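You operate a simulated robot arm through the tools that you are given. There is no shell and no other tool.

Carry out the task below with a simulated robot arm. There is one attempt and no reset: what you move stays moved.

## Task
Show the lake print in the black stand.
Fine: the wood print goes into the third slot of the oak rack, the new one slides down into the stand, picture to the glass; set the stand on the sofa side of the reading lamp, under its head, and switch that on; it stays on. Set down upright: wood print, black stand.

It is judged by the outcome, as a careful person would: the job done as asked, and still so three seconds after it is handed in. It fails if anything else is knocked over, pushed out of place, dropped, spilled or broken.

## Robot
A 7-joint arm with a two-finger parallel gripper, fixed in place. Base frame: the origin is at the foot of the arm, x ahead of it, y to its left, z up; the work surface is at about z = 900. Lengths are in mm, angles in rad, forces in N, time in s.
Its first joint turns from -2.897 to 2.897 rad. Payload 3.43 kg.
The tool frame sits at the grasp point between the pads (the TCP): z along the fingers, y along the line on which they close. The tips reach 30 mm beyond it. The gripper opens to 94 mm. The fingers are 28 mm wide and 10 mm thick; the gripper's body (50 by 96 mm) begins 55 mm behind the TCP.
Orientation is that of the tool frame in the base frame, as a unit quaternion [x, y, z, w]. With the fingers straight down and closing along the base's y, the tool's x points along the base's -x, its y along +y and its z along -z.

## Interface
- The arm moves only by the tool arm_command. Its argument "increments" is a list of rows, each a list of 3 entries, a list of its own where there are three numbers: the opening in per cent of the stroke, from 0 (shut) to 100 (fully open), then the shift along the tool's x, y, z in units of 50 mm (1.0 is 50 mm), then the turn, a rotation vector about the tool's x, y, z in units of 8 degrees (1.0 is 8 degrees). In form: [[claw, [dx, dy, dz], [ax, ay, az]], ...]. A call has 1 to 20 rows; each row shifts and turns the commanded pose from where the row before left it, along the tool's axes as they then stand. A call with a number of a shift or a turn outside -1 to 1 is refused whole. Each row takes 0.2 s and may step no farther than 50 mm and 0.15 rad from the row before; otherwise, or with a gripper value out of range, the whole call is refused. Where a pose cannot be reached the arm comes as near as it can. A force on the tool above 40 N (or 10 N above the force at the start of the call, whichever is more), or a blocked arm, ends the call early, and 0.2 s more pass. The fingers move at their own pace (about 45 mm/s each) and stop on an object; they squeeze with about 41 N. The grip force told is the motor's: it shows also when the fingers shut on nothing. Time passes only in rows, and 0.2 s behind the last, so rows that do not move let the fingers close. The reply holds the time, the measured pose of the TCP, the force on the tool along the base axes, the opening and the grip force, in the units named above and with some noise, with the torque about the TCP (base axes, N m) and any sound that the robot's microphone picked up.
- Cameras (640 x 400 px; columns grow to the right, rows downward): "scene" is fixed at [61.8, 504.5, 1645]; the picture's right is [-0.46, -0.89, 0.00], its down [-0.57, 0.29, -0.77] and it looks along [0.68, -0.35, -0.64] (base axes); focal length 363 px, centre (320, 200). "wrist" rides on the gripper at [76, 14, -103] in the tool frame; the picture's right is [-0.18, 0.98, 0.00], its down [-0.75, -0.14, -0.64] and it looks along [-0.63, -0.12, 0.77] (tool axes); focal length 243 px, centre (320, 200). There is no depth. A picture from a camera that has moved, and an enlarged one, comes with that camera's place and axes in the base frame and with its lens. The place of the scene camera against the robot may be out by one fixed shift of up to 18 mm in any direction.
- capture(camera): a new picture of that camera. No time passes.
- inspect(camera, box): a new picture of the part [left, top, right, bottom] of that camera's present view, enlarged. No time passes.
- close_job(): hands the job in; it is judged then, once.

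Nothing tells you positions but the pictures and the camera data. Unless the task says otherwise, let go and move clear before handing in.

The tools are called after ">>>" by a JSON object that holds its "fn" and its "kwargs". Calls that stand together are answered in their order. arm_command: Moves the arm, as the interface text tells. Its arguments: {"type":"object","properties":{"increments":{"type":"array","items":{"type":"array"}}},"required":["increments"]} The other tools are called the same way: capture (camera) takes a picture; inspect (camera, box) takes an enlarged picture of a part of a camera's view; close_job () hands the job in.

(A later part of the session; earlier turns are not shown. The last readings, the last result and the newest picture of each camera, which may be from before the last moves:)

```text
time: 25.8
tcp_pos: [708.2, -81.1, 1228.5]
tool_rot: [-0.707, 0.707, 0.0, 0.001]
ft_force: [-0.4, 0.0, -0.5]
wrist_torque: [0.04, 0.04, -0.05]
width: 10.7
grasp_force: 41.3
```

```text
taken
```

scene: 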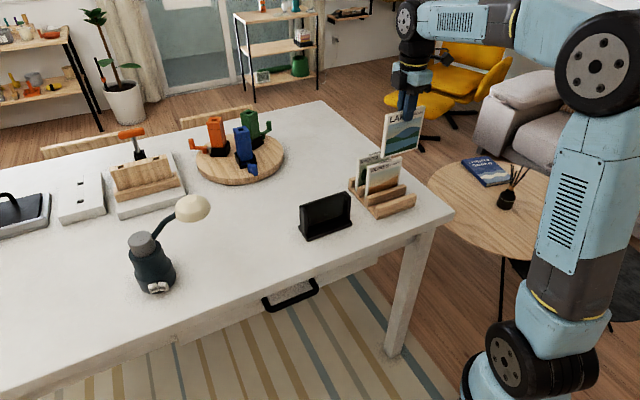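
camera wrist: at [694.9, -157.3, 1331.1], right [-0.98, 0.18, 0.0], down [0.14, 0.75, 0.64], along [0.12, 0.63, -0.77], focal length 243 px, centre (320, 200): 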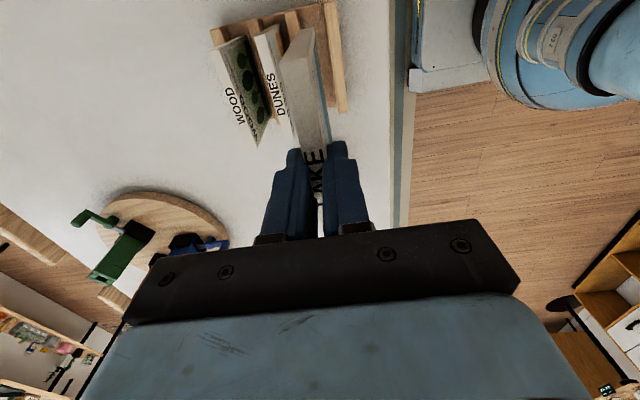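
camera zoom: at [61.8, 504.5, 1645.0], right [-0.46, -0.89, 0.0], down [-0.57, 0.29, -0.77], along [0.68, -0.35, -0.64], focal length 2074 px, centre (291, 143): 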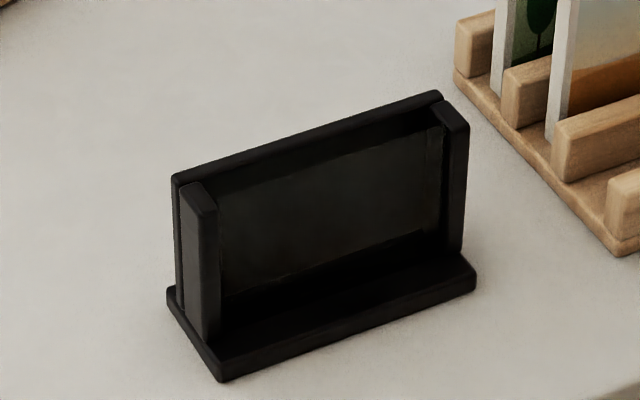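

LAKE is out of the rack. I carry it high toward the stand but offset to the front, so the wrist camera can look down into the empty stand.

>>> {"fn": "arm_command", "kwargs": {"increments": [[0, [-0.6, 0.2, 0], [0, 0, 0]], [0, [-0.9, 0.25, 0], [0, 0, 0]], [0, [-0.9, 0.25, 0], [0, 0, 0]], [0, [-0.9, 0.2, 0], [0, 0, 0]], [0, [-0.7, 0.15, 0], [0, 0, 0]], [0, [-0.4, 0, 0], [0, 0, 0]], [0, [0, 0, 0], [0, 0, 0]], [0, [0, 0, 0], [0, 0, 0]]]}}

>>> {"fn": "capture", "kwargs": {"camera": "wrist"}}

>>> {"fn": "inspect", "kwargs": {"camera": "wrist", "box": [220, 0, 340, 120]}}

>>> {"fn": "inspect", "kwargs": {"camera": "scene", "box": [285, 115, 405, 245]}}

```text
time: 27.6
tcp_pos: [656.8, 141.8, 1229.8]
tool_rot: [-0.707, 0.707, 0.0, 0.0]
ft_force: [-0.1, 0.4, -0.2]
wrist_torque: [0.01, -0.01, -0.02]
width: 11.0
grasp_force: 41.1
```

```text
taken
camera wrist: at [643.6, 65.5, 1331.9], right [-0.98, 0.18, 0.0], down [0.14, 0.75, 0.64], along [0.12, 0.63, -0.77], focal length 243 px, centre (320, 200)
```

wrist: 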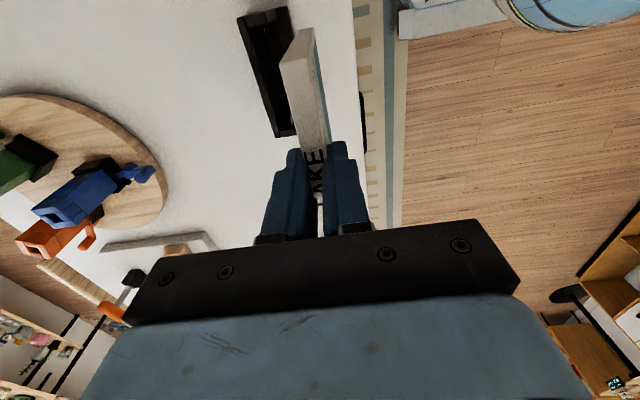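

```text
3.33 times, centred on (280, 60) of wrist
camera zoom: at [643.6, 65.5, 1331.9], right [-0.98, 0.18, 0.0], down [0.14, 0.75, 0.64], along [0.12, 0.63, -0.77], focal length 809 px, centre (453, 667)
```

zoom: 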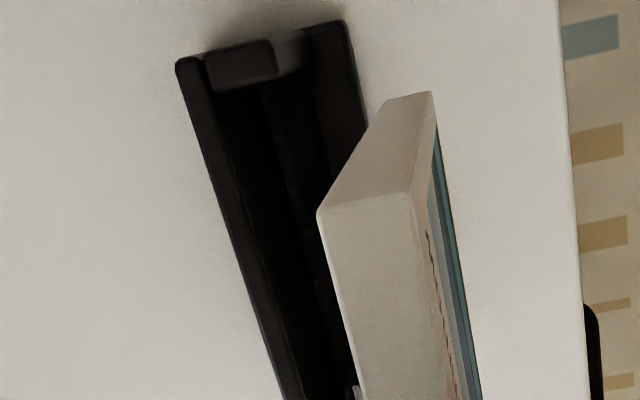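

```text
3.08 times, centred on (345, 180) of scene
camera zoom: at [61.8, 504.5, 1645.0], right [-0.46, -0.89, 0.0], down [-0.57, 0.29, -0.77], along [0.68, -0.35, -0.64], focal length 1117 px, centre (243, 262)
```

zoom: 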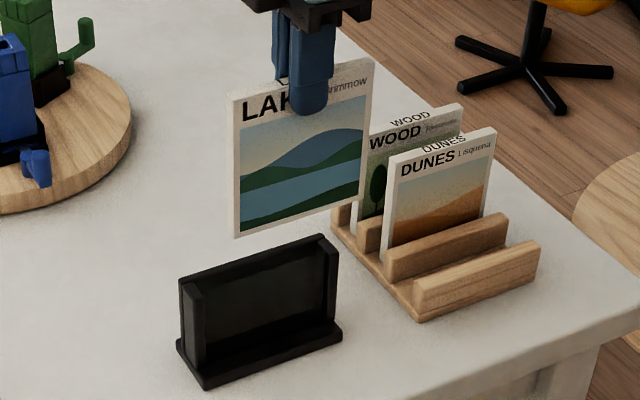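

The empty stand shows a back panel (x≈725–734), end posts and a glass pane, leaving a slot around x≈710–726. I'll measure where LAKE sits in the fingers so I can line it up laterally too.

>>> {"fn": "inspect", "kwargs": {"camera": "wrist", "box": [270, 15, 350, 75]}}

>>> {"fn": "inspect", "kwargs": {"camera": "scene", "box": [350, 130, 410, 190]}}

>>> {"fn": "inspect", "kwargs": {"camera": "wrist", "box": [230, 0, 310, 50]}}

>>> {"fn": "inspect", "kwargs": {"camera": "wrist", "box": [250, 90, 310, 140]}}

```text
6.67 times, centred on (310, 45) of wrist
camera zoom: at [643.6, 65.5, 1331.9], right [-0.98, 0.18, 0.0], down [0.14, 0.75, 0.64], along [0.12, 0.63, -0.77], focal length 1618 px, centre (387, 1233)
```

zoom: 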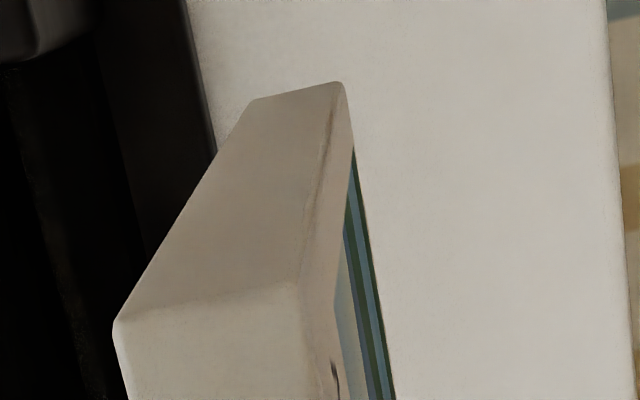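

```text
6.67 times, centred on (380, 160) of scene
camera zoom: at [61.8, 504.5, 1645.0], right [-0.46, -0.89, 0.0], down [-0.57, 0.29, -0.77], along [0.68, -0.35, -0.64], focal length 2419 px, centre (-80, 467)
```

zoom: 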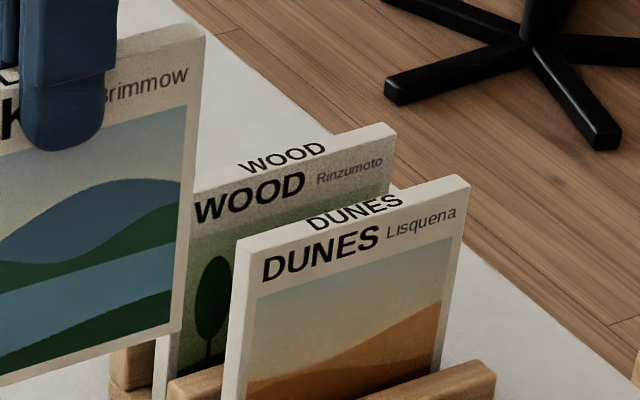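

```text
8.00 times, centred on (270, 25) of wrist
camera zoom: at [643.6, 65.5, 1331.9], right [-0.98, 0.18, 0.0], down [0.14, 0.75, 0.64], along [0.12, 0.63, -0.77], focal length 1941 px, centre (720, 1600)
```

zoom: 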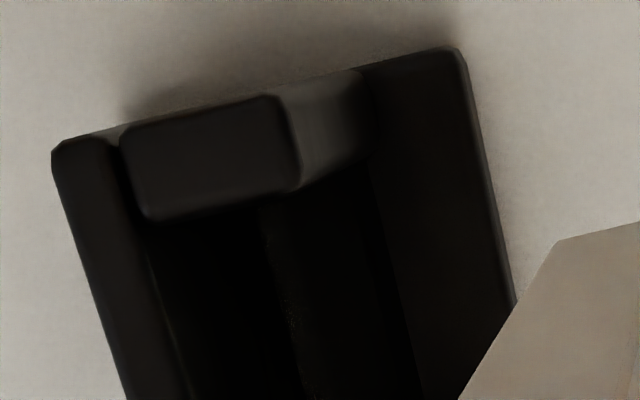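

```text
8.00 times, centred on (280, 115) of wrist
camera zoom: at [643.6, 65.5, 1331.9], right [-0.98, 0.18, 0.0], down [0.14, 0.75, 0.64], along [0.12, 0.63, -0.77], focal length 1941 px, centre (640, 880)
```

zoom: 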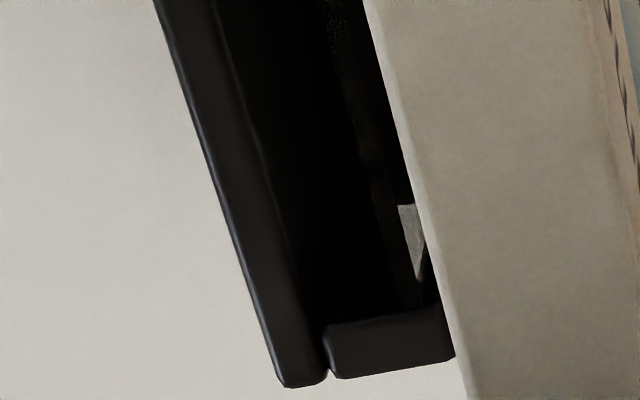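

The stand's inner walls are at y≈77 and 199, with a slot centre near x≈718.5. LAKE hangs vertically, its near end 58.8 mm from the TCP, so I'll move to TCP (718.5, 136.8) and come down to just above the posts.

>>> {"fn": "arm_command", "kwargs": {"increments": [[0, [0.096, -0.6, 0], [0, 0, 0]], [0, [0, -0.63, 0], [0, 0, 0]], [0, [0, 0, 0.5], [0, 0, 0]], [0, [0, 0, 0.5], [0, 0, 0]], [0, [0, 0, 0.3], [0, 0, 0]], [0, [0, 0, 0], [0, 0, 0]], [0, [0, 0, 0], [0, 0, 0]]]}}

>>> {"fn": "inspect", "kwargs": {"camera": "wrist", "box": [250, 0, 370, 100]}}

>>> {"fn": "inspect", "kwargs": {"camera": "scene", "box": [285, 125, 385, 245]}}

>>> {"fn": "inspect", "kwargs": {"camera": "wrist", "box": [270, 0, 350, 50]}}

```text
time: 29.2
tcp_pos: [718.5, 134.4, 1164.1]
tool_rot: [-0.707, 0.707, 0.0, 0.0]
ft_force: [0.6, -0.7, -1.1]
wrist_torque: [0.0, -0.02, 0.0]
width: 10.8
grasp_force: 41.1
```

```text
4.00 times, centred on (310, 50) of wrist
camera zoom: at [705.1, 57.5, 1266.8], right [-0.98, 0.18, 0.0], down [0.14, 0.75, 0.64], along [0.12, 0.63, -0.77], focal length 970 px, centre (360, 800)
```

zoom: 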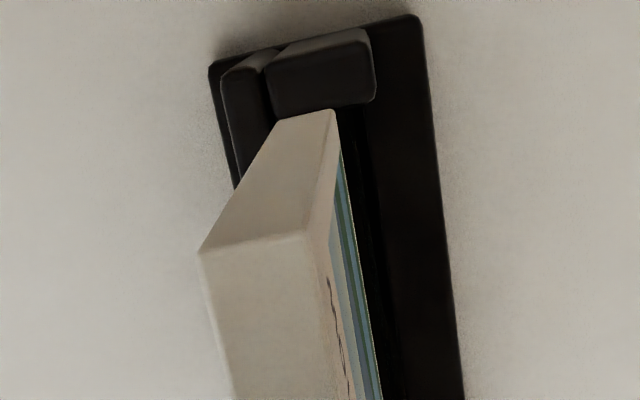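

```text
3.33 times, centred on (335, 185) of scene
camera zoom: at [61.8, 504.5, 1645.0], right [-0.46, -0.89, 0.0], down [-0.57, 0.29, -0.77], along [0.68, -0.35, -0.64], focal length 1210 px, centre (270, 250)
```

zoom: 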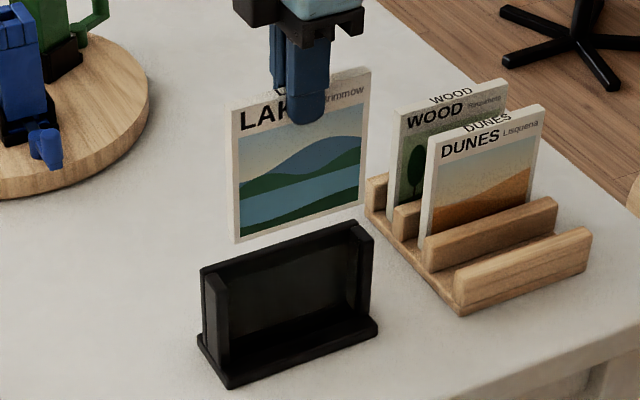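

```text
8.00 times, centred on (310, 25) of wrist
camera zoom: at [705.1, 57.5, 1266.8], right [-0.98, 0.18, 0.0], down [0.14, 0.75, 0.64], along [0.12, 0.63, -0.77], focal length 1941 px, centre (400, 1600)
```

zoom: 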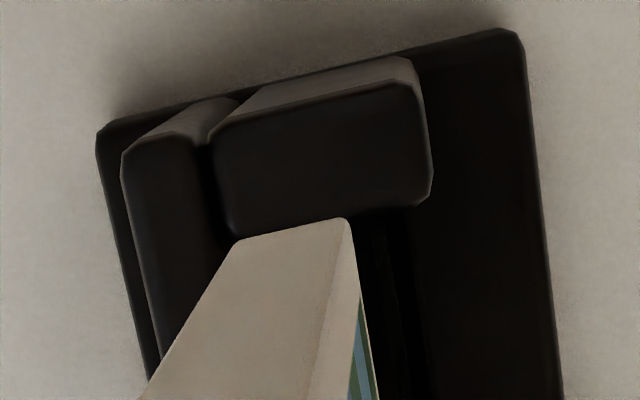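

LAKE's plane is right (x≈714–725), but its near end is at y≈75.7 and must be near 78 to clear the wall at 77. I shift 2.5 mm in +y and come down a little more.

>>> {"fn": "arm_command", "kwargs": {"increments": [[0, [-0.05, 0, 0], [0, 0, 0]], [0, [0, 0, 0.2], [0, 0, 0]], [0, [0, 0, 0], [0, 0, 0]], [0, [0, 0, 0], [0, 0, 0]]]}}

>>> {"fn": "inspect", "kwargs": {"camera": "wrist", "box": [270, 0, 350, 50]}}

>>> {"fn": "inspect", "kwargs": {"camera": "scene", "box": [285, 145, 365, 245]}}

```text
time: 30.2
tcp_pos: [718.3, 137.1, 1155.2]
tool_rot: [-0.707, 0.707, 0.0, 0.0]
ft_force: [-0.8, 0.4, -1.1]
wrist_torque: [-0.03, -0.03, -0.03]
width: 11.0
grasp_force: 41.8
```

```text
8.00 times, centred on (310, 25) of wrist
camera zoom: at [704.7, 60.1, 1257.6], right [-0.98, 0.18, 0.0], down [0.14, 0.75, 0.64], along [0.12, 0.63, -0.77], focal length 1941 px, centre (400, 1600)
```

zoom: 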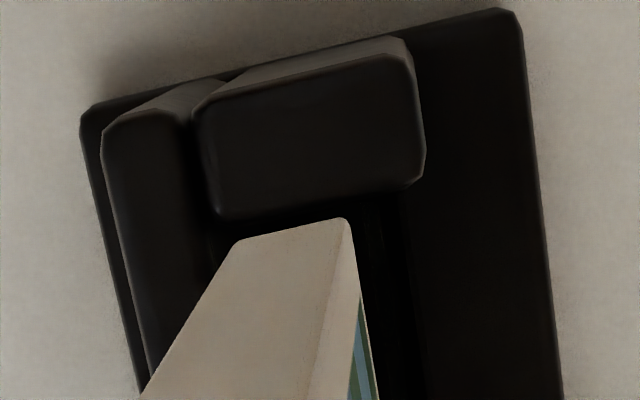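

```text
4.00 times, centred on (325, 195) of scene
camera zoom: at [61.8, 504.5, 1645.0], right [-0.46, -0.89, 0.0], down [-0.57, 0.29, -0.77], along [0.68, -0.35, -0.64], focal length 1452 px, centre (300, 220)
```

zoom: 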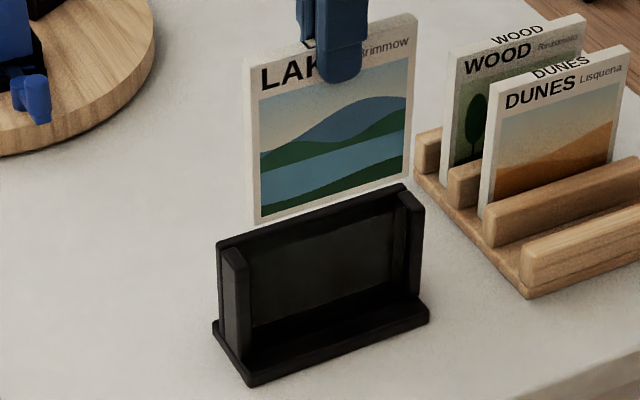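

LAKE's bottom edge now sits just inside the posts and between the glass and the back panel. I lower slowly into the slot, watching the force.

>>> {"fn": "arm_command", "kwargs": {"increments": [[0, [0, 0, 0.1], [0, 0, 0]], [0, [0, 0, 0.1], [0, 0, 0]], [0, [0, 0, 0.1], [0, 0, 0]], [0, [0, 0, 0.1], [0, 0, 0]], [0, [0, 0, 0], [0, 0, 0]]]}}

>>> {"fn": "inspect", "kwargs": {"camera": "wrist", "box": [260, 0, 360, 70]}}

>>> {"fn": "inspect", "kwargs": {"camera": "scene", "box": [285, 145, 365, 245]}}

```text
time: 31.4
tcp_pos: [719.2, 135.9, 1134.2]
tool_rot: [-0.707, 0.707, 0.0, 0.001]
ft_force: [-0.3, 0.0, -0.3]
wrist_torque: [0.06, 0.0, 0.0]
width: 11.0
grasp_force: 40.9
```

```text
5.71 times, centred on (310, 35) of wrist
camera zoom: at [705.0, 60.4, 1236.8], right [-0.98, 0.18, 0.0], down [0.14, 0.75, 0.64], along [0.12, 0.63, -0.77], focal length 1386 px, centre (377, 1143)
```

zoom: 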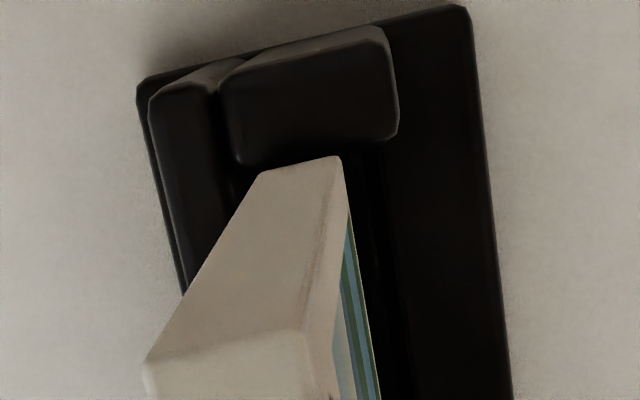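

```text
4.00 times, centred on (325, 195) of scene
camera zoom: at [61.8, 504.5, 1645.0], right [-0.46, -0.89, 0.0], down [-0.57, 0.29, -0.77], along [0.68, -0.35, -0.64], focal length 1452 px, centre (300, 220)
```

zoom: 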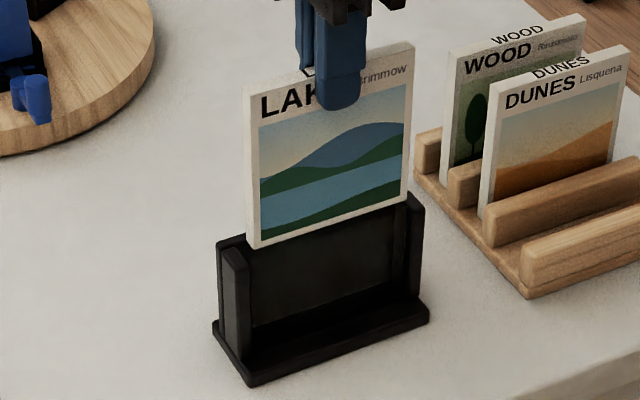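

No contact yet and the alignment holds; I continue down.

>>> {"fn": "arm_command", "kwargs": {"increments": [[0, [0, 0, 0.1], [0, 0, 0]], [0, [0, 0, 0.1], [0, 0, 0]], [0, [0, 0, 0.1], [0, 0, 0]], [0, [0, 0, 0.1], [0, 0, 0]], [0, [0, 0, 0], [0, 0, 0]]]}}

>>> {"fn": "inspect", "kwargs": {"camera": "wrist", "box": [260, 0, 360, 70]}}

>>> {"fn": "inspect", "kwargs": {"camera": "scene", "box": [285, 145, 365, 245]}}

```text
time: 32.4
tcp_pos: [719.3, 138.2, 1120.6]
tool_rot: [0.707, -0.707, 0.002, -0.003]
ft_force: [-0.8, 2.2, 10.5]
wrist_torque: [-0.51, 0.08, -0.05]
width: 11.0
grasp_force: 40.9
stopped in row 4: the force on the tool passed its limit at 46 N (the readings are from after the stop); the commanded pose is now the measured one
```

```text
5.71 times, centred on (310, 35) of wrist
camera zoom: at [705.1, 61.8, 1222.0], right [-0.98, 0.18, -0.01], down [0.14, 0.75, 0.64], along [0.12, 0.63, -0.76], focal length 1386 px, centre (377, 1143)
```

zoom: 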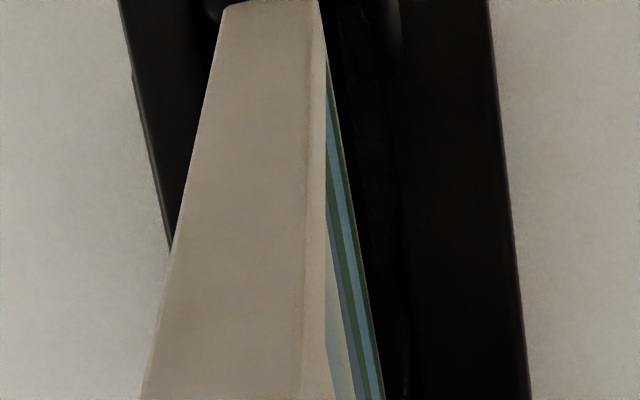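

```text
4.00 times, centred on (325, 195) of scene
camera zoom: at [61.8, 504.5, 1645.0], right [-0.46, -0.89, 0.0], down [-0.57, 0.29, -0.77], along [0.68, -0.35, -0.64], focal length 1452 px, centre (300, 220)
```

zoom: 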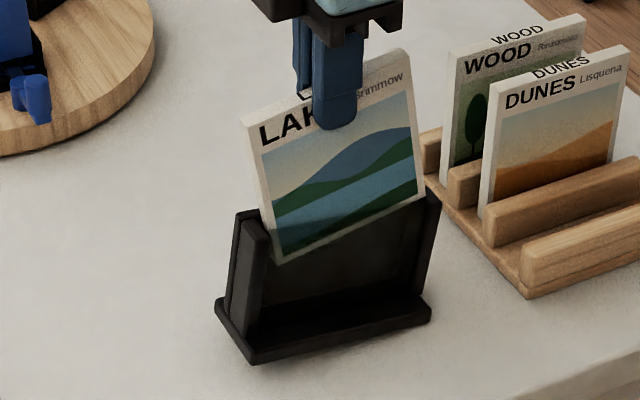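

LAKE's near bottom corner caught on the -y post: the print rotated in the grip and the stand tipped a little. I back off upward in small steps so the stand settles flat again.

>>> {"fn": "arm_command", "kwargs": {"increments": [[0, [0, 0, -0.06], [0, 0, 0]], [0, [0, 0, -0.06], [0, 0, 0]], [0, [0, 0, 0], [0, 0, 0]]]}}

>>> {"fn": "inspect", "kwargs": {"camera": "scene", "box": [285, 145, 365, 245]}}

>>> {"fn": "inspect", "kwargs": {"camera": "wrist", "box": [220, 0, 380, 120]}}

```text
time: 33.1
tcp_pos: [719.1, 139.0, 1124.1]
tool_rot: [-0.707, 0.707, 0.0, 0.002]
ft_force: [-0.4, 0.1, -0.8]
wrist_torque: [0.02, 0.0, 0.0]
width: 11.3
grasp_force: 41.0
```

```text
4.00 times, centred on (325, 195) of scene
camera zoom: at [61.8, 504.5, 1645.0], right [-0.46, -0.89, 0.0], down [-0.57, 0.29, -0.77], along [0.68, -0.35, -0.64], focal length 1452 px, centre (300, 220)
```

zoom: 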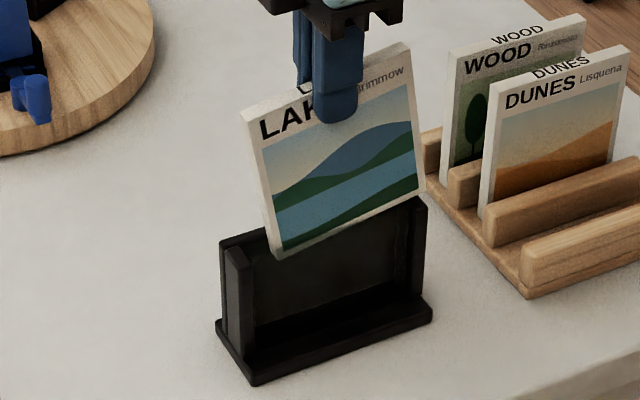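

```text
3.33 times, centred on (300, 60) of wrist
camera zoom: at [705.2, 61.6, 1226.9], right [-0.98, 0.18, 0.0], down [0.14, 0.75, 0.64], along [0.12, 0.63, -0.77], focal length 809 px, centre (387, 667)
```

zoom: 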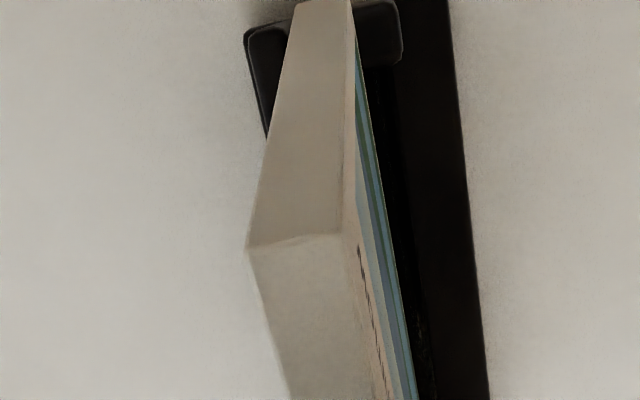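

The stand dropped back flat and LAKE now hangs about 7° rotated in the fingers. I lift clear, tilt the gripper by the same amount to level the print, and then remeasure.

>>> {"fn": "arm_command", "kwargs": {"increments": [[0, [0, 0, -0.4], [0, 0, 0]], [0, [0, 0, -0.6], [0, 0, 0]], [0, [0, 0, -0.5], [0, -0.45, 0]], [0, [0, 0, 0], [0, -0.47, 0]], [0, [0, 0, 0], [0, 0, 0]], [0, [0, 0, 0], [0, 0, 0]]]}}

>>> {"fn": "inspect", "kwargs": {"camera": "scene", "box": [285, 125, 385, 245]}}

>>> {"fn": "capture", "kwargs": {"camera": "wrist"}}

>>> {"fn": "inspect", "kwargs": {"camera": "wrist", "box": [250, 0, 370, 90]}}

```text
time: 34.5
tcp_pos: [719.4, 137.2, 1200.0]
tool_rot: [0.706, -0.705, -0.044, -0.048]
ft_force: [0.7, -0.7, -0.5]
wrist_torque: [-0.02, 0.0, -0.01]
width: 11.3
grasp_force: 40.9
```

```text
3.33 times, centred on (335, 185) of scene
camera zoom: at [61.8, 504.5, 1645.0], right [-0.46, -0.89, 0.0], down [-0.57, 0.29, -0.77], along [0.68, -0.35, -0.64], focal length 1210 px, centre (270, 250)
```

zoom: 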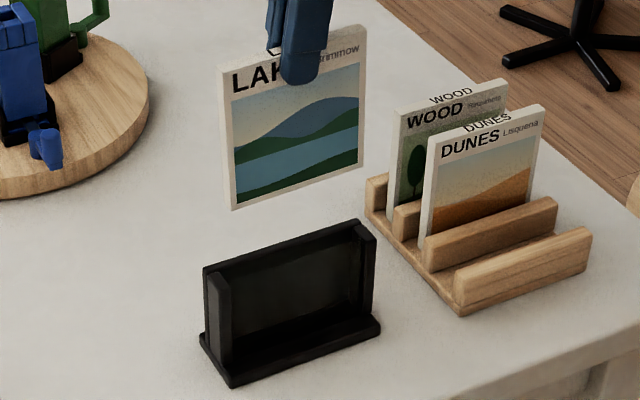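

```text
taken
camera wrist: at [705.3, 48.2, 1290.6], right [-0.98, 0.18, 0.02], down [0.14, 0.66, 0.74], along [0.12, 0.73, -0.68], focal length 243 px, centre (320, 200)
```

wrist: 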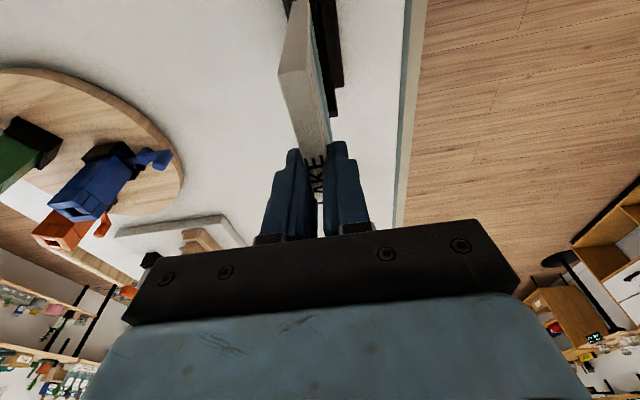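

```text
4.44 times, centred on (310, 45) of wrist
camera zoom: at [705.3, 48.2, 1290.6], right [-0.98, 0.18, 0.02], down [0.14, 0.66, 0.74], along [0.12, 0.73, -0.68], focal length 1078 px, centre (364, 889)
```

zoom: 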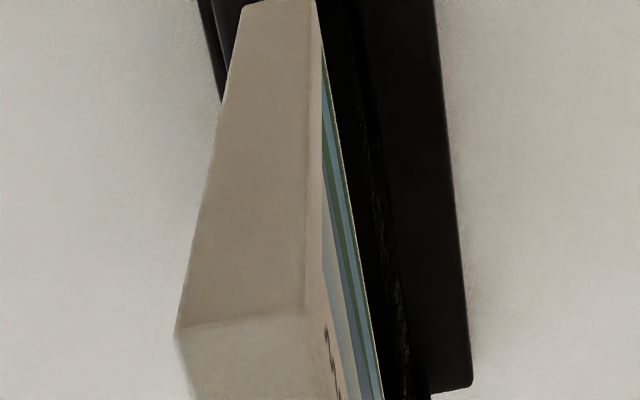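

The print is nearly level again (about 1° left) and the stand stands flat, apparently shifted by a couple of millimetres. I'll add the last degree and lower the print in front of the stand to remeasure both ends from close by.

>>> {"fn": "arm_command", "kwargs": {"increments": [[0, [0, 0.65, 0], [0, -0.12, 0]], [0, [0, 0.65, 0], [0, 0, 0]], [0, [0.084, 0, 0.569], [0, 0, 0]], [0, [0.084, 0, 0.569], [0, 0, 0]], [0, [0.084, 0, 0.569], [0, 0, 0]], [0, [0.084, 0, 0.569], [0, 0, 0]], [0, [0, 0, 0], [0, 0, 0]], [0, [0, 0, 0], [0, 0, 0]]]}}

>>> {"fn": "capture", "kwargs": {"camera": "wrist"}}

>>> {"fn": "inspect", "kwargs": {"camera": "wrist", "box": [180, 0, 340, 100]}}

>>> {"fn": "inspect", "kwargs": {"camera": "scene", "box": [285, 145, 365, 245]}}

```text
time: 36.4
tcp_pos: [655.9, 138.4, 1085.4]
tool_rot: [0.706, -0.705, -0.05, -0.054]
ft_force: [-0.7, 0.3, -0.6]
wrist_torque: [0.01, -0.04, 0.01]
width: 11.5
grasp_force: 41.1
```

```text
taken
camera wrist: at [641.8, 46.4, 1174.8], right [-0.98, 0.18, 0.02], down [0.14, 0.65, 0.75], along [0.12, 0.74, -0.67], focal length 243 px, centre (320, 200)
```

wrist: 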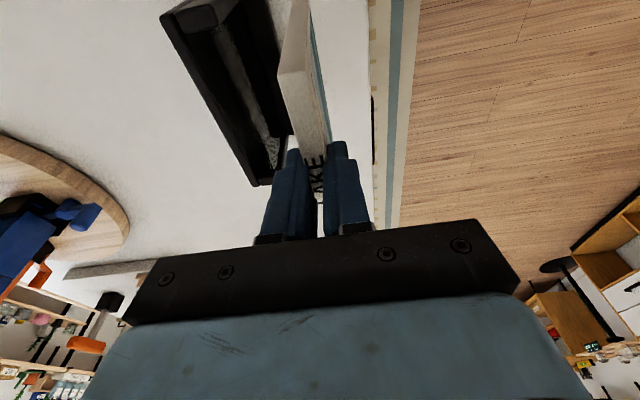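

```text
4.00 times, centred on (260, 50) of wrist
camera zoom: at [641.8, 46.4, 1174.8], right [-0.98, 0.18, 0.02], down [0.14, 0.65, 0.75], along [0.12, 0.74, -0.67], focal length 970 px, centre (560, 800)
```

zoom: 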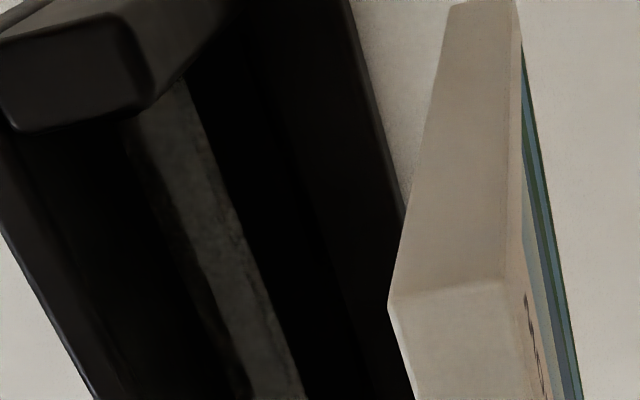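

```text
4.00 times, centred on (325, 195) of scene
camera zoom: at [61.8, 504.5, 1645.0], right [-0.46, -0.89, 0.0], down [-0.57, 0.29, -0.77], along [0.68, -0.35, -0.64], focal length 1452 px, centre (300, 220)
```

zoom: 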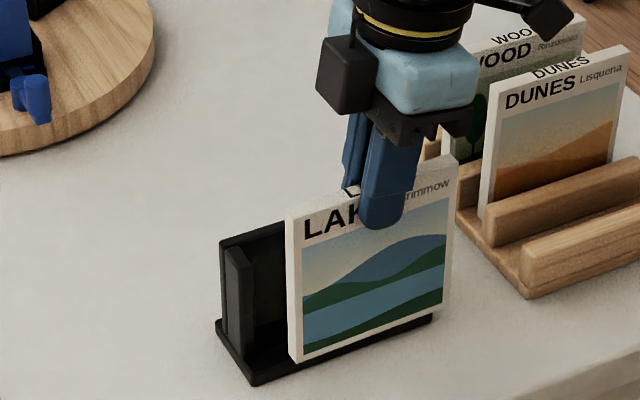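

This is a much better view: the stand's near wall is now at y≈73.5, a few mm from where it was, and LAKE's near end is at about y≈80.5 and level. I need the far wall in the same picture.

>>> {"fn": "inspect", "kwargs": {"camera": "wrist", "box": [225, 110, 325, 190]}}

>>> {"fn": "inspect", "kwargs": {"camera": "wrist", "box": [150, 0, 250, 70]}}

>>> {"fn": "inspect", "kwargs": {"camera": "wrist", "box": [280, 0, 330, 35]}}

```text
5.00 times, centred on (275, 150) of wrist
camera zoom: at [641.8, 46.4, 1174.8], right [-0.98, 0.18, 0.02], down [0.14, 0.65, 0.75], along [0.12, 0.74, -0.67], focal length 1213 px, centre (545, 450)
```

zoom: 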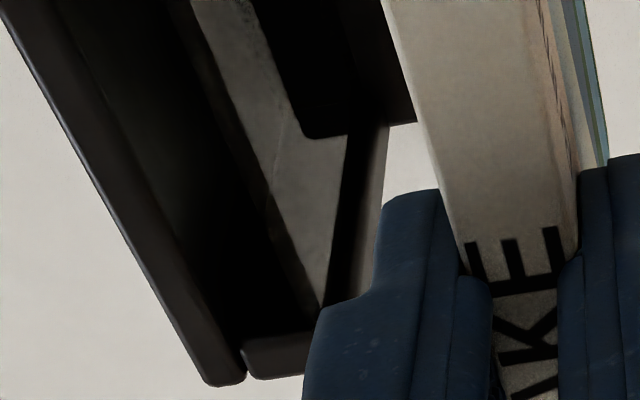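

```text
5.71 times, centred on (200, 35) of wrist
camera zoom: at [641.8, 46.4, 1174.8], right [-0.98, 0.18, 0.02], down [0.14, 0.65, 0.75], along [0.12, 0.74, -0.67], focal length 1386 px, centre (1006, 1143)
```

zoom: 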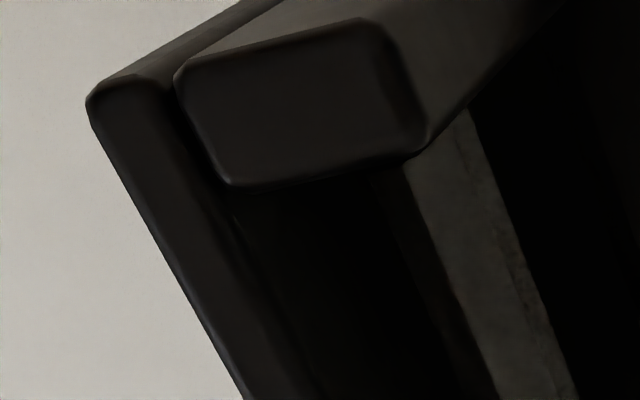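

```text
11.43 times, centred on (305, 18) of wrist
camera zoom: at [641.8, 46.4, 1174.8], right [-0.98, 0.18, 0.02], down [0.14, 0.65, 0.75], along [0.12, 0.74, -0.67], focal length 2773 px, centre (491, 2286)
```

zoom: 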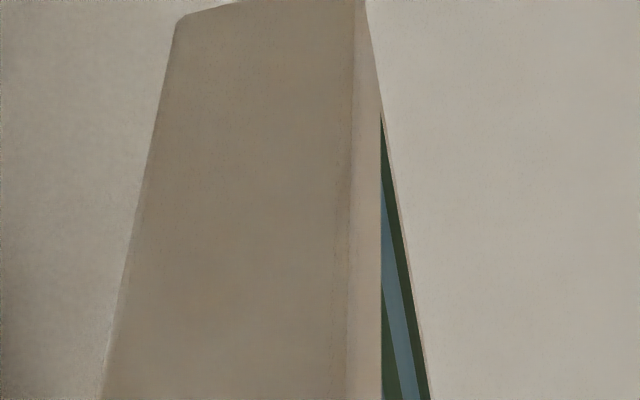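

The stand's inner walls are now at about y=74 and 197, its centre having moved about 3 mm toward the rack, and its slot runs x≈709–725.5. I lift LAKE above the stand and align it to x≈717.8 with its near end at y≈75.9.

>>> {"fn": "arm_command", "kwargs": {"increments": [[0, [-0.11, 0, -0.742], [0, 0, 0]], [0, [-0.11, 0, -0.742], [0, 0, 0]], [0, [-0.03, 0, -0.15], [0, 0, 0]], [0, [0.085, -0.6, -0.013], [0, 0, 0]], [0, [0, -0.624, 0], [0, 0, 0]], [0, [0, 0, 0], [0, 0, 0]], [0, [0, 0, 0], [0, 0, 0]]]}}

>>> {"fn": "capture", "kwargs": {"camera": "wrist"}}

>>> {"fn": "inspect", "kwargs": {"camera": "wrist", "box": [270, 0, 350, 50]}}

>>> {"fn": "inspect", "kwargs": {"camera": "scene", "box": [285, 145, 365, 245]}}

```text
time: 38.0
tcp_pos: [716.5, 134.3, 1166.9]
tool_rot: [-0.705, 0.705, 0.05, 0.053]
ft_force: [0.1, 0.1, -0.6]
wrist_torque: [0.0, 0.0, -0.04]
width: 11.1
grasp_force: 41.6
```

```text
taken
camera wrist: at [702.8, 43.7, 1257.0], right [-0.98, 0.18, 0.02], down [0.14, 0.65, 0.75], along [0.12, 0.74, -0.67], focal length 243 px, centre (320, 200)
```

wrist: 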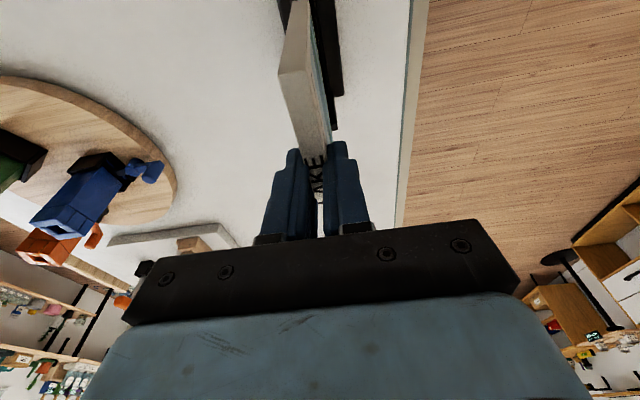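

```text
8.00 times, centred on (310, 25) of wrist
camera zoom: at [702.8, 43.7, 1257.0], right [-0.98, 0.18, 0.02], down [0.14, 0.65, 0.75], along [0.12, 0.74, -0.67], focal length 1941 px, centre (400, 1600)
```

zoom: 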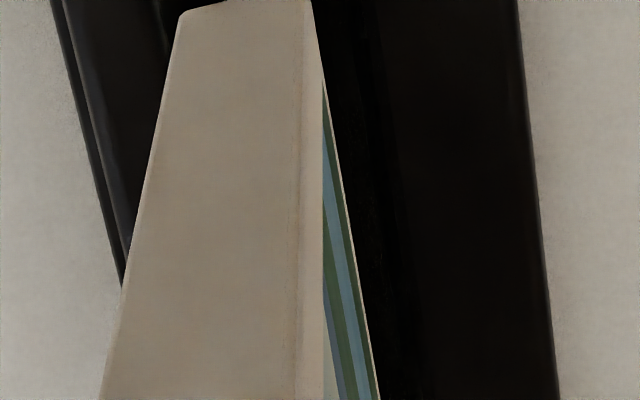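

```text
4.00 times, centred on (325, 195) of scene
camera zoom: at [61.8, 504.5, 1645.0], right [-0.46, -0.89, 0.0], down [-0.57, 0.29, -0.77], along [0.68, -0.35, -0.64], focal length 1452 px, centre (300, 220)
```

zoom: 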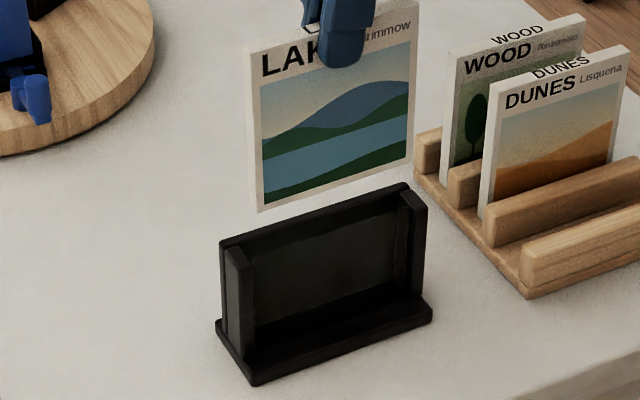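

Alignment is close, but I want to cross-check the far corner against the +y post in the scene camera before going down.

>>> {"fn": "inspect", "kwargs": {"camera": "scene", "box": [330, 175, 360, 195]}}

>>> {"fn": "inspect", "kwargs": {"camera": "scene", "box": [330, 175, 370, 205]}}

>>> {"fn": "inspect", "kwargs": {"camera": "scene", "box": [300, 180, 340, 220]}}

```text
16.00 times, centred on (345, 185) of scene
camera zoom: at [61.8, 504.5, 1645.0], right [-0.46, -0.89, 0.0], down [-0.57, 0.29, -0.77], along [0.68, -0.35, -0.64], focal length 5806 px, centre (-80, 440)
```

zoom: 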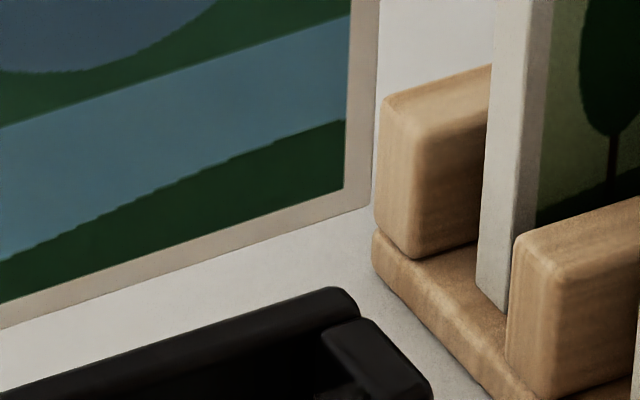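

```text
13.33 times, centred on (350, 190) of scene
camera zoom: at [61.8, 504.5, 1645.0], right [-0.46, -0.89, 0.0], down [-0.57, 0.29, -0.77], along [0.68, -0.35, -0.64], focal length 4838 px, centre (-80, 333)
```

zoom: 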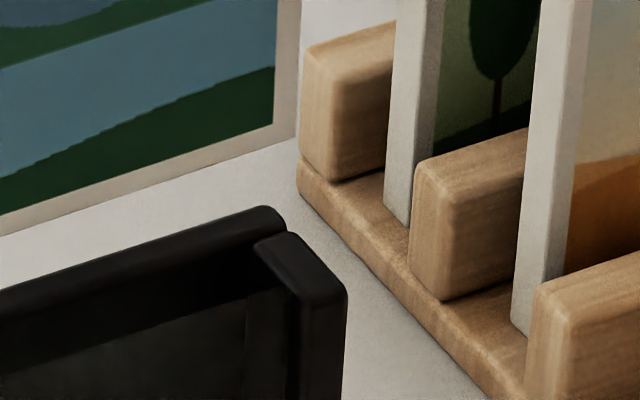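

```text
10.00 times, centred on (320, 200) of scene
camera zoom: at [61.8, 504.5, 1645.0], right [-0.46, -0.89, 0.0], down [-0.57, 0.29, -0.77], along [0.68, -0.35, -0.64], focal length 3629 px, centre (320, 200)
```

zoom: 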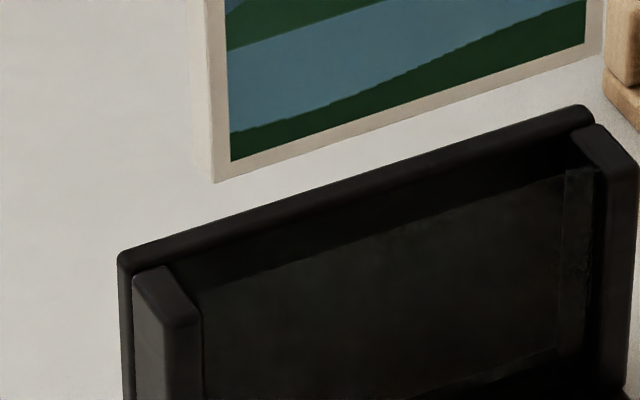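

The scene zoom is very sharp: the post walls are at y≈74 and 198, while LAKE's bottom edge runs from y≈74–75 to 189–191 at z≈1037. So the print sits 3–4 mm too far toward -y, and it's only about 121 mm tall. I'll correct this, level it slightly more, and lower to just above the posts.

>>> {"fn": "arm_command", "kwargs": {"increments": [[0, [-0.04, -0.016, 0.006], [0, -0.09, 0]], [0, [0.04, 0, 0.25], [0, 0, 0]], [0, [0.04, 0, 0.25], [0, 0, 0]], [0, [0, 0, 0], [0, 0, 0]], [0, [0, 0, 0], [0, 0, 0]]]}}

>>> {"fn": "inspect", "kwargs": {"camera": "scene", "box": [300, 180, 340, 220]}}

>>> {"fn": "inspect", "kwargs": {"camera": "scene", "box": [330, 175, 370, 205]}}

>>> {"fn": "inspect", "kwargs": {"camera": "wrist", "box": [270, 0, 350, 50]}}

```text
time: 39.1
tcp_pos: [716.6, 136.2, 1141.5]
tool_rot: [0.706, -0.704, -0.054, -0.058]
ft_force: [0.8, 0.4, -0.4]
wrist_torque: [0.0, -0.02, -0.01]
width: 11.5
grasp_force: 41.1
```

```text
10.00 times, centred on (320, 200) of scene
camera zoom: at [61.8, 504.5, 1645.0], right [-0.46, -0.89, 0.0], down [-0.57, 0.29, -0.77], along [0.68, -0.35, -0.64], focal length 3629 px, centre (320, 200)
```

zoom: 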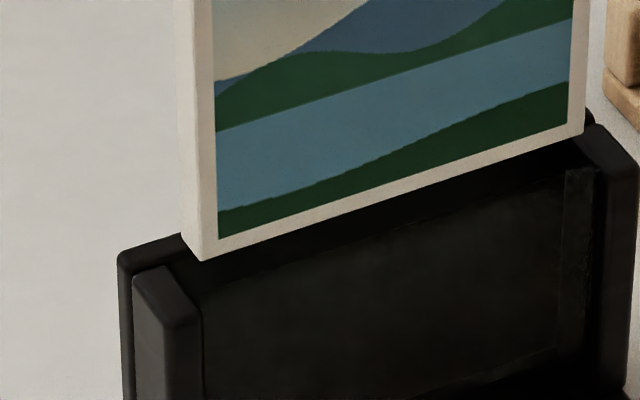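

```text
13.33 times, centred on (350, 190) of scene
camera zoom: at [61.8, 504.5, 1645.0], right [-0.46, -0.89, 0.0], down [-0.57, 0.29, -0.77], along [0.68, -0.35, -0.64], focal length 4838 px, centre (-80, 333)
```

zoom: 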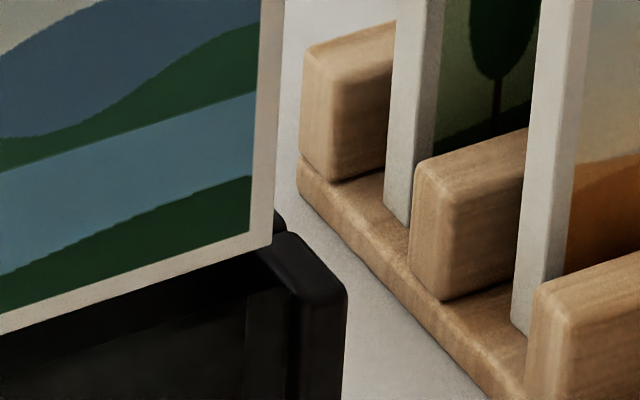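

```text
8.00 times, centred on (310, 25) of wrist
camera zoom: at [703.2, 44.9, 1230.0], right [-0.98, 0.18, 0.02], down [0.14, 0.64, 0.75], along [0.12, 0.74, -0.66], focal length 1941 px, centre (400, 1600)
```

zoom: 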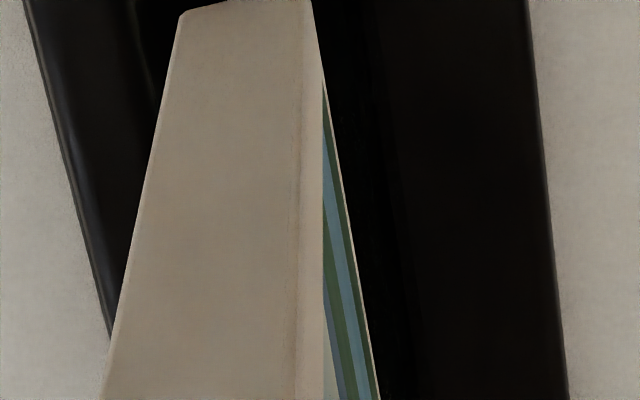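

Now LAKE's bottom edge is level and spans y≈78–193 within the slot's 74–198, and x≈711–722 within 710–725. I nudge 0.8 mm back and lower in short steps.

>>> {"fn": "arm_command", "kwargs": {"increments": [[0, [0.013, -0.016, 0.08], [0, 0, 0]], [0, [0.013, 0, 0.08], [0, 0, 0]], [0, [0.013, 0, 0.08], [0, 0, 0]], [0, [0.013, 0, 0.08], [0, 0, 0]], [0, [0, 0, 0], [0, 0, 0]]]}}

>>> {"fn": "inspect", "kwargs": {"camera": "scene", "box": [300, 180, 340, 220]}}

>>> {"fn": "inspect", "kwargs": {"camera": "scene", "box": [330, 175, 370, 205]}}

```text
time: 40.4
tcp_pos: [718.5, 135.0, 1125.3]
tool_rot: [0.705, -0.704, -0.054, -0.057]
ft_force: [-0.2, 0.0, -0.2]
wrist_torque: [0.01, -0.03, 0.01]
width: 11.1
grasp_force: 40.6
```

```text
10.00 times, centred on (320, 200) of scene
camera zoom: at [61.8, 504.5, 1645.0], right [-0.46, -0.89, 0.0], down [-0.57, 0.29, -0.77], along [0.68, -0.35, -0.64], focal length 3629 px, centre (320, 200)
```

zoom: 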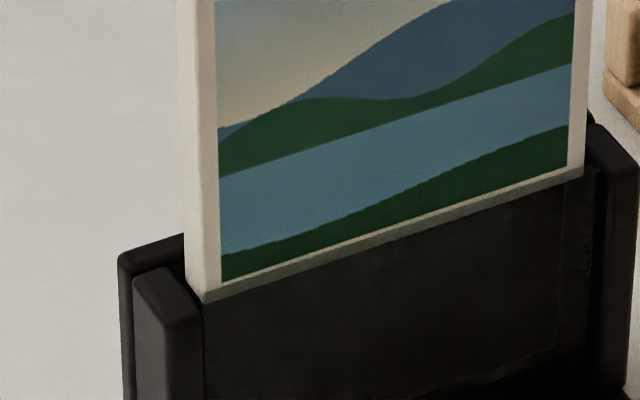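

```text
13.33 times, centred on (350, 190) of scene
camera zoom: at [61.8, 504.5, 1645.0], right [-0.46, -0.89, 0.0], down [-0.57, 0.29, -0.77], along [0.68, -0.35, -0.64], focal length 4838 px, centre (-80, 333)
```

zoom: 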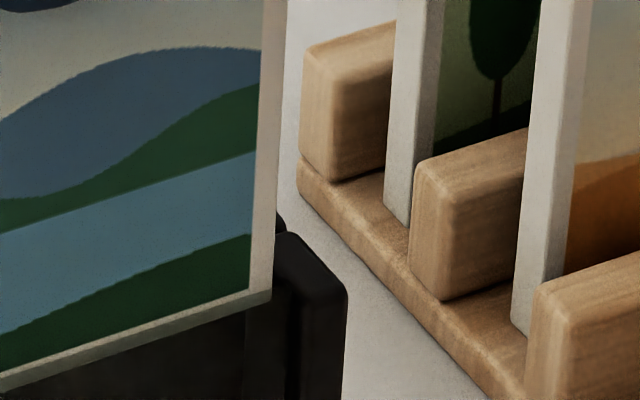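

The lower margin is now behind the glass with no contact. I continue down.

>>> {"fn": "arm_command", "kwargs": {"increments": [[0, [0.02, 0, 0.12], [0, 0, 0]], [0, [0.02, 0, 0.12], [0, 0, 0]], [0, [0.02, 0, 0.12], [0, 0, 0]], [0, [0.02, 0, 0.12], [0, 0, 0]], [0, [0, 0, 0], [0, 0, 0]]]}}

>>> {"fn": "inspect", "kwargs": {"camera": "scene", "box": [285, 145, 365, 245]}}

>>> {"fn": "inspect", "kwargs": {"camera": "wrist", "box": [250, 0, 370, 90]}}

```text
time: 41.5
tcp_pos: [717.3, 135.0, 1101.7]
tool_rot: [0.705, -0.705, -0.055, -0.057]
ft_force: [0.1, -0.2, -1.2]
wrist_torque: [-0.01, -0.07, -0.03]
width: 11.3
grasp_force: 40.6
```

```text
4.00 times, centred on (325, 195) of scene
camera zoom: at [61.8, 504.5, 1645.0], right [-0.46, -0.89, 0.0], down [-0.57, 0.29, -0.77], along [0.68, -0.35, -0.64], focal length 1452 px, centre (300, 220)
```

zoom: 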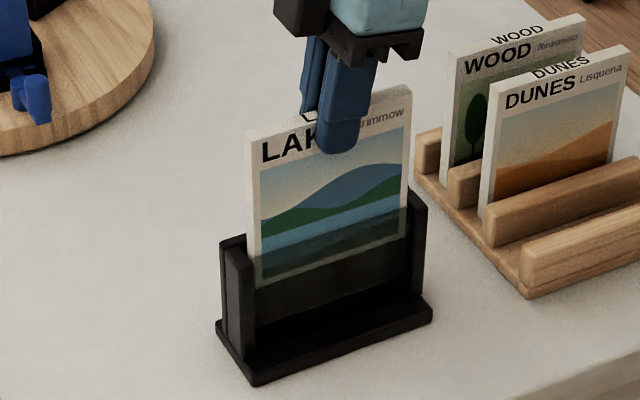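

```text
4.44 times, centred on (310, 45) of wrist
camera zoom: at [703.3, 43.3, 1190.0], right [-0.98, 0.18, 0.02], down [0.14, 0.64, 0.75], along [0.12, 0.74, -0.66], focal length 1078 px, centre (364, 889)
```

zoom: 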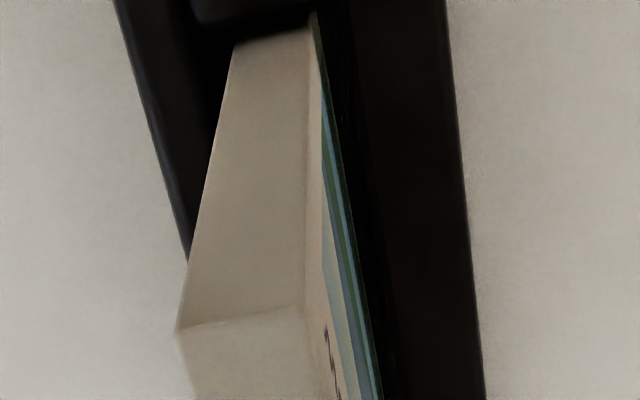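

It's sliding in cleanly behind the glass. Continuing down, with a small +y correction.

>>> {"fn": "arm_command", "kwargs": {"increments": [[0, [0.01, 0, 0.16], [0, 0, 0]], [0, [0.015, 0, 0.16], [0, 0, 0]], [0, [0.02, 0, 0.16], [0, 0, 0]], [0, [0.025, 0, 0.16], [0, 0, 0]], [0, [0.025, 0, 0.16], [0, 0, 0]], [0, [0, 0, 0], [0, 0, 0]]]}}

>>> {"fn": "inspect", "kwargs": {"camera": "scene", "box": [285, 145, 365, 245]}}

>>> {"fn": "inspect", "kwargs": {"camera": "wrist", "box": [250, 0, 370, 90]}}

```text
time: 43.0
tcp_pos: [717.6, 138.3, 1061.2]
tool_rot: [0.705, -0.704, -0.055, -0.057]
ft_force: [0.3, 0.3, -1.5]
wrist_torque: [-0.02, -0.01, 0.04]
width: 11.3
grasp_force: 41.1
```

```text
4.00 times, centred on (325, 195) of scene
camera zoom: at [61.8, 504.5, 1645.0], right [-0.46, -0.89, 0.0], down [-0.57, 0.29, -0.77], along [0.68, -0.35, -0.64], focal length 1452 px, centre (300, 220)
```

zoom: 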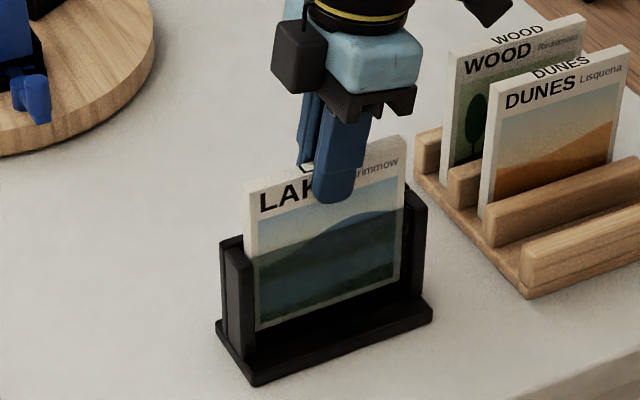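

```text
4.44 times, centred on (310, 45) of wrist
camera zoom: at [703.4, 45.5, 1149.7], right [-0.98, 0.18, 0.02], down [0.14, 0.64, 0.75], along [0.12, 0.74, -0.66], focal length 1078 px, centre (364, 889)
```

zoom: 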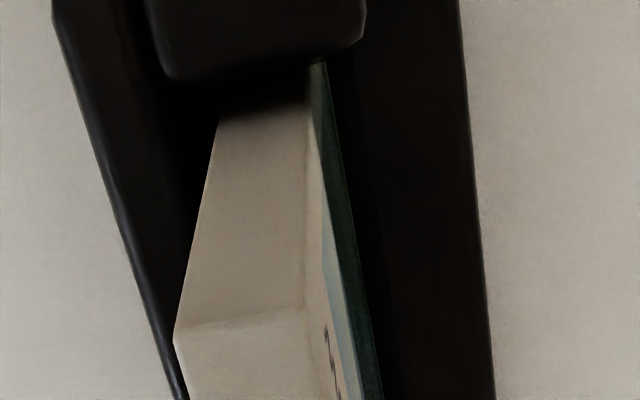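

About 15 mm to the slot floor remain. I go on in smaller steps until it touches.

>>> {"fn": "arm_command", "kwargs": {"increments": [[0, [0.015, 0, 0.08], [0, 0, 0]], [0, [0.015, 0, 0.08], [0, 0, 0]], [0, [0.012, 0, 0.06], [0, 0, 0]], [0, [0, 0, 0], [0, 0, 0]]]}}

>>> {"fn": "arm_command", "kwargs": {"increments": [[0, [0.006, 0, 0.04], [0, 0, 0]], [0, [0, 0, 0], [0, 0, 0]]]}}

>>> {"fn": "inspect", "kwargs": {"camera": "scene", "box": [285, 145, 365, 245]}}

```text
time: 44.0
tcp_pos: [717.9, 136.9, 1051.1]
tool_rot: [0.705, -0.705, -0.055, -0.058]
ft_force: [0.2, 0.2, -1.3]
wrist_torque: [0.01, 0.02, 0.01]
width: 11.4
grasp_force: 40.7
```

```text
time: 44.5
tcp_pos: [716.1, 136.3, 1048.5]
tool_rot: [0.705, -0.704, -0.054, -0.058]
ft_force: [-1.0, -0.4, -1.0]
wrist_torque: [-0.01, 0.0, 0.0]
width: 11.4
grasp_force: 41.2
```

```text
4.00 times, centred on (325, 195) of scene
camera zoom: at [61.8, 504.5, 1645.0], right [-0.46, -0.89, 0.0], down [-0.57, 0.29, -0.77], along [0.68, -0.35, -0.64], focal length 1452 px, centre (300, 220)
```

zoom: 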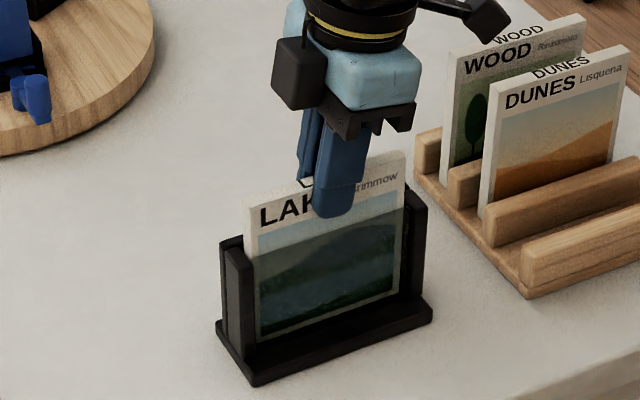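

>>> {"fn": "arm_command", "kwargs": {"increments": [[0, [0.006, 0, 0.04], [0, 0, 0]], [0, [0, 0, 0], [0, 0, 0]]]}}

>>> {"fn": "arm_command", "kwargs": {"increments": [[0, [0.006, 0, 0.04], [0, 0, 0]], [0, [0, 0, 0], [0, 0, 0]]]}}

```text
time: 45.1
tcp_pos: [717.8, 137.3, 1046.9]
tool_rot: [0.705, -0.705, -0.054, -0.058]
ft_force: [-0.1, 0.3, -1.7]
wrist_torque: [0.02, -0.01, 0.02]
width: 11.2
grasp_force: 41.5
```

```text
time: 45.8
tcp_pos: [718.0, 137.3, 1045.4]
tool_rot: [0.705, -0.704, -0.055, -0.06]
ft_force: [-0.2, -1.5, 12.0]
wrist_torque: [0.56, 0.03, 0.0]
width: 11.3
grasp_force: 40.8
```

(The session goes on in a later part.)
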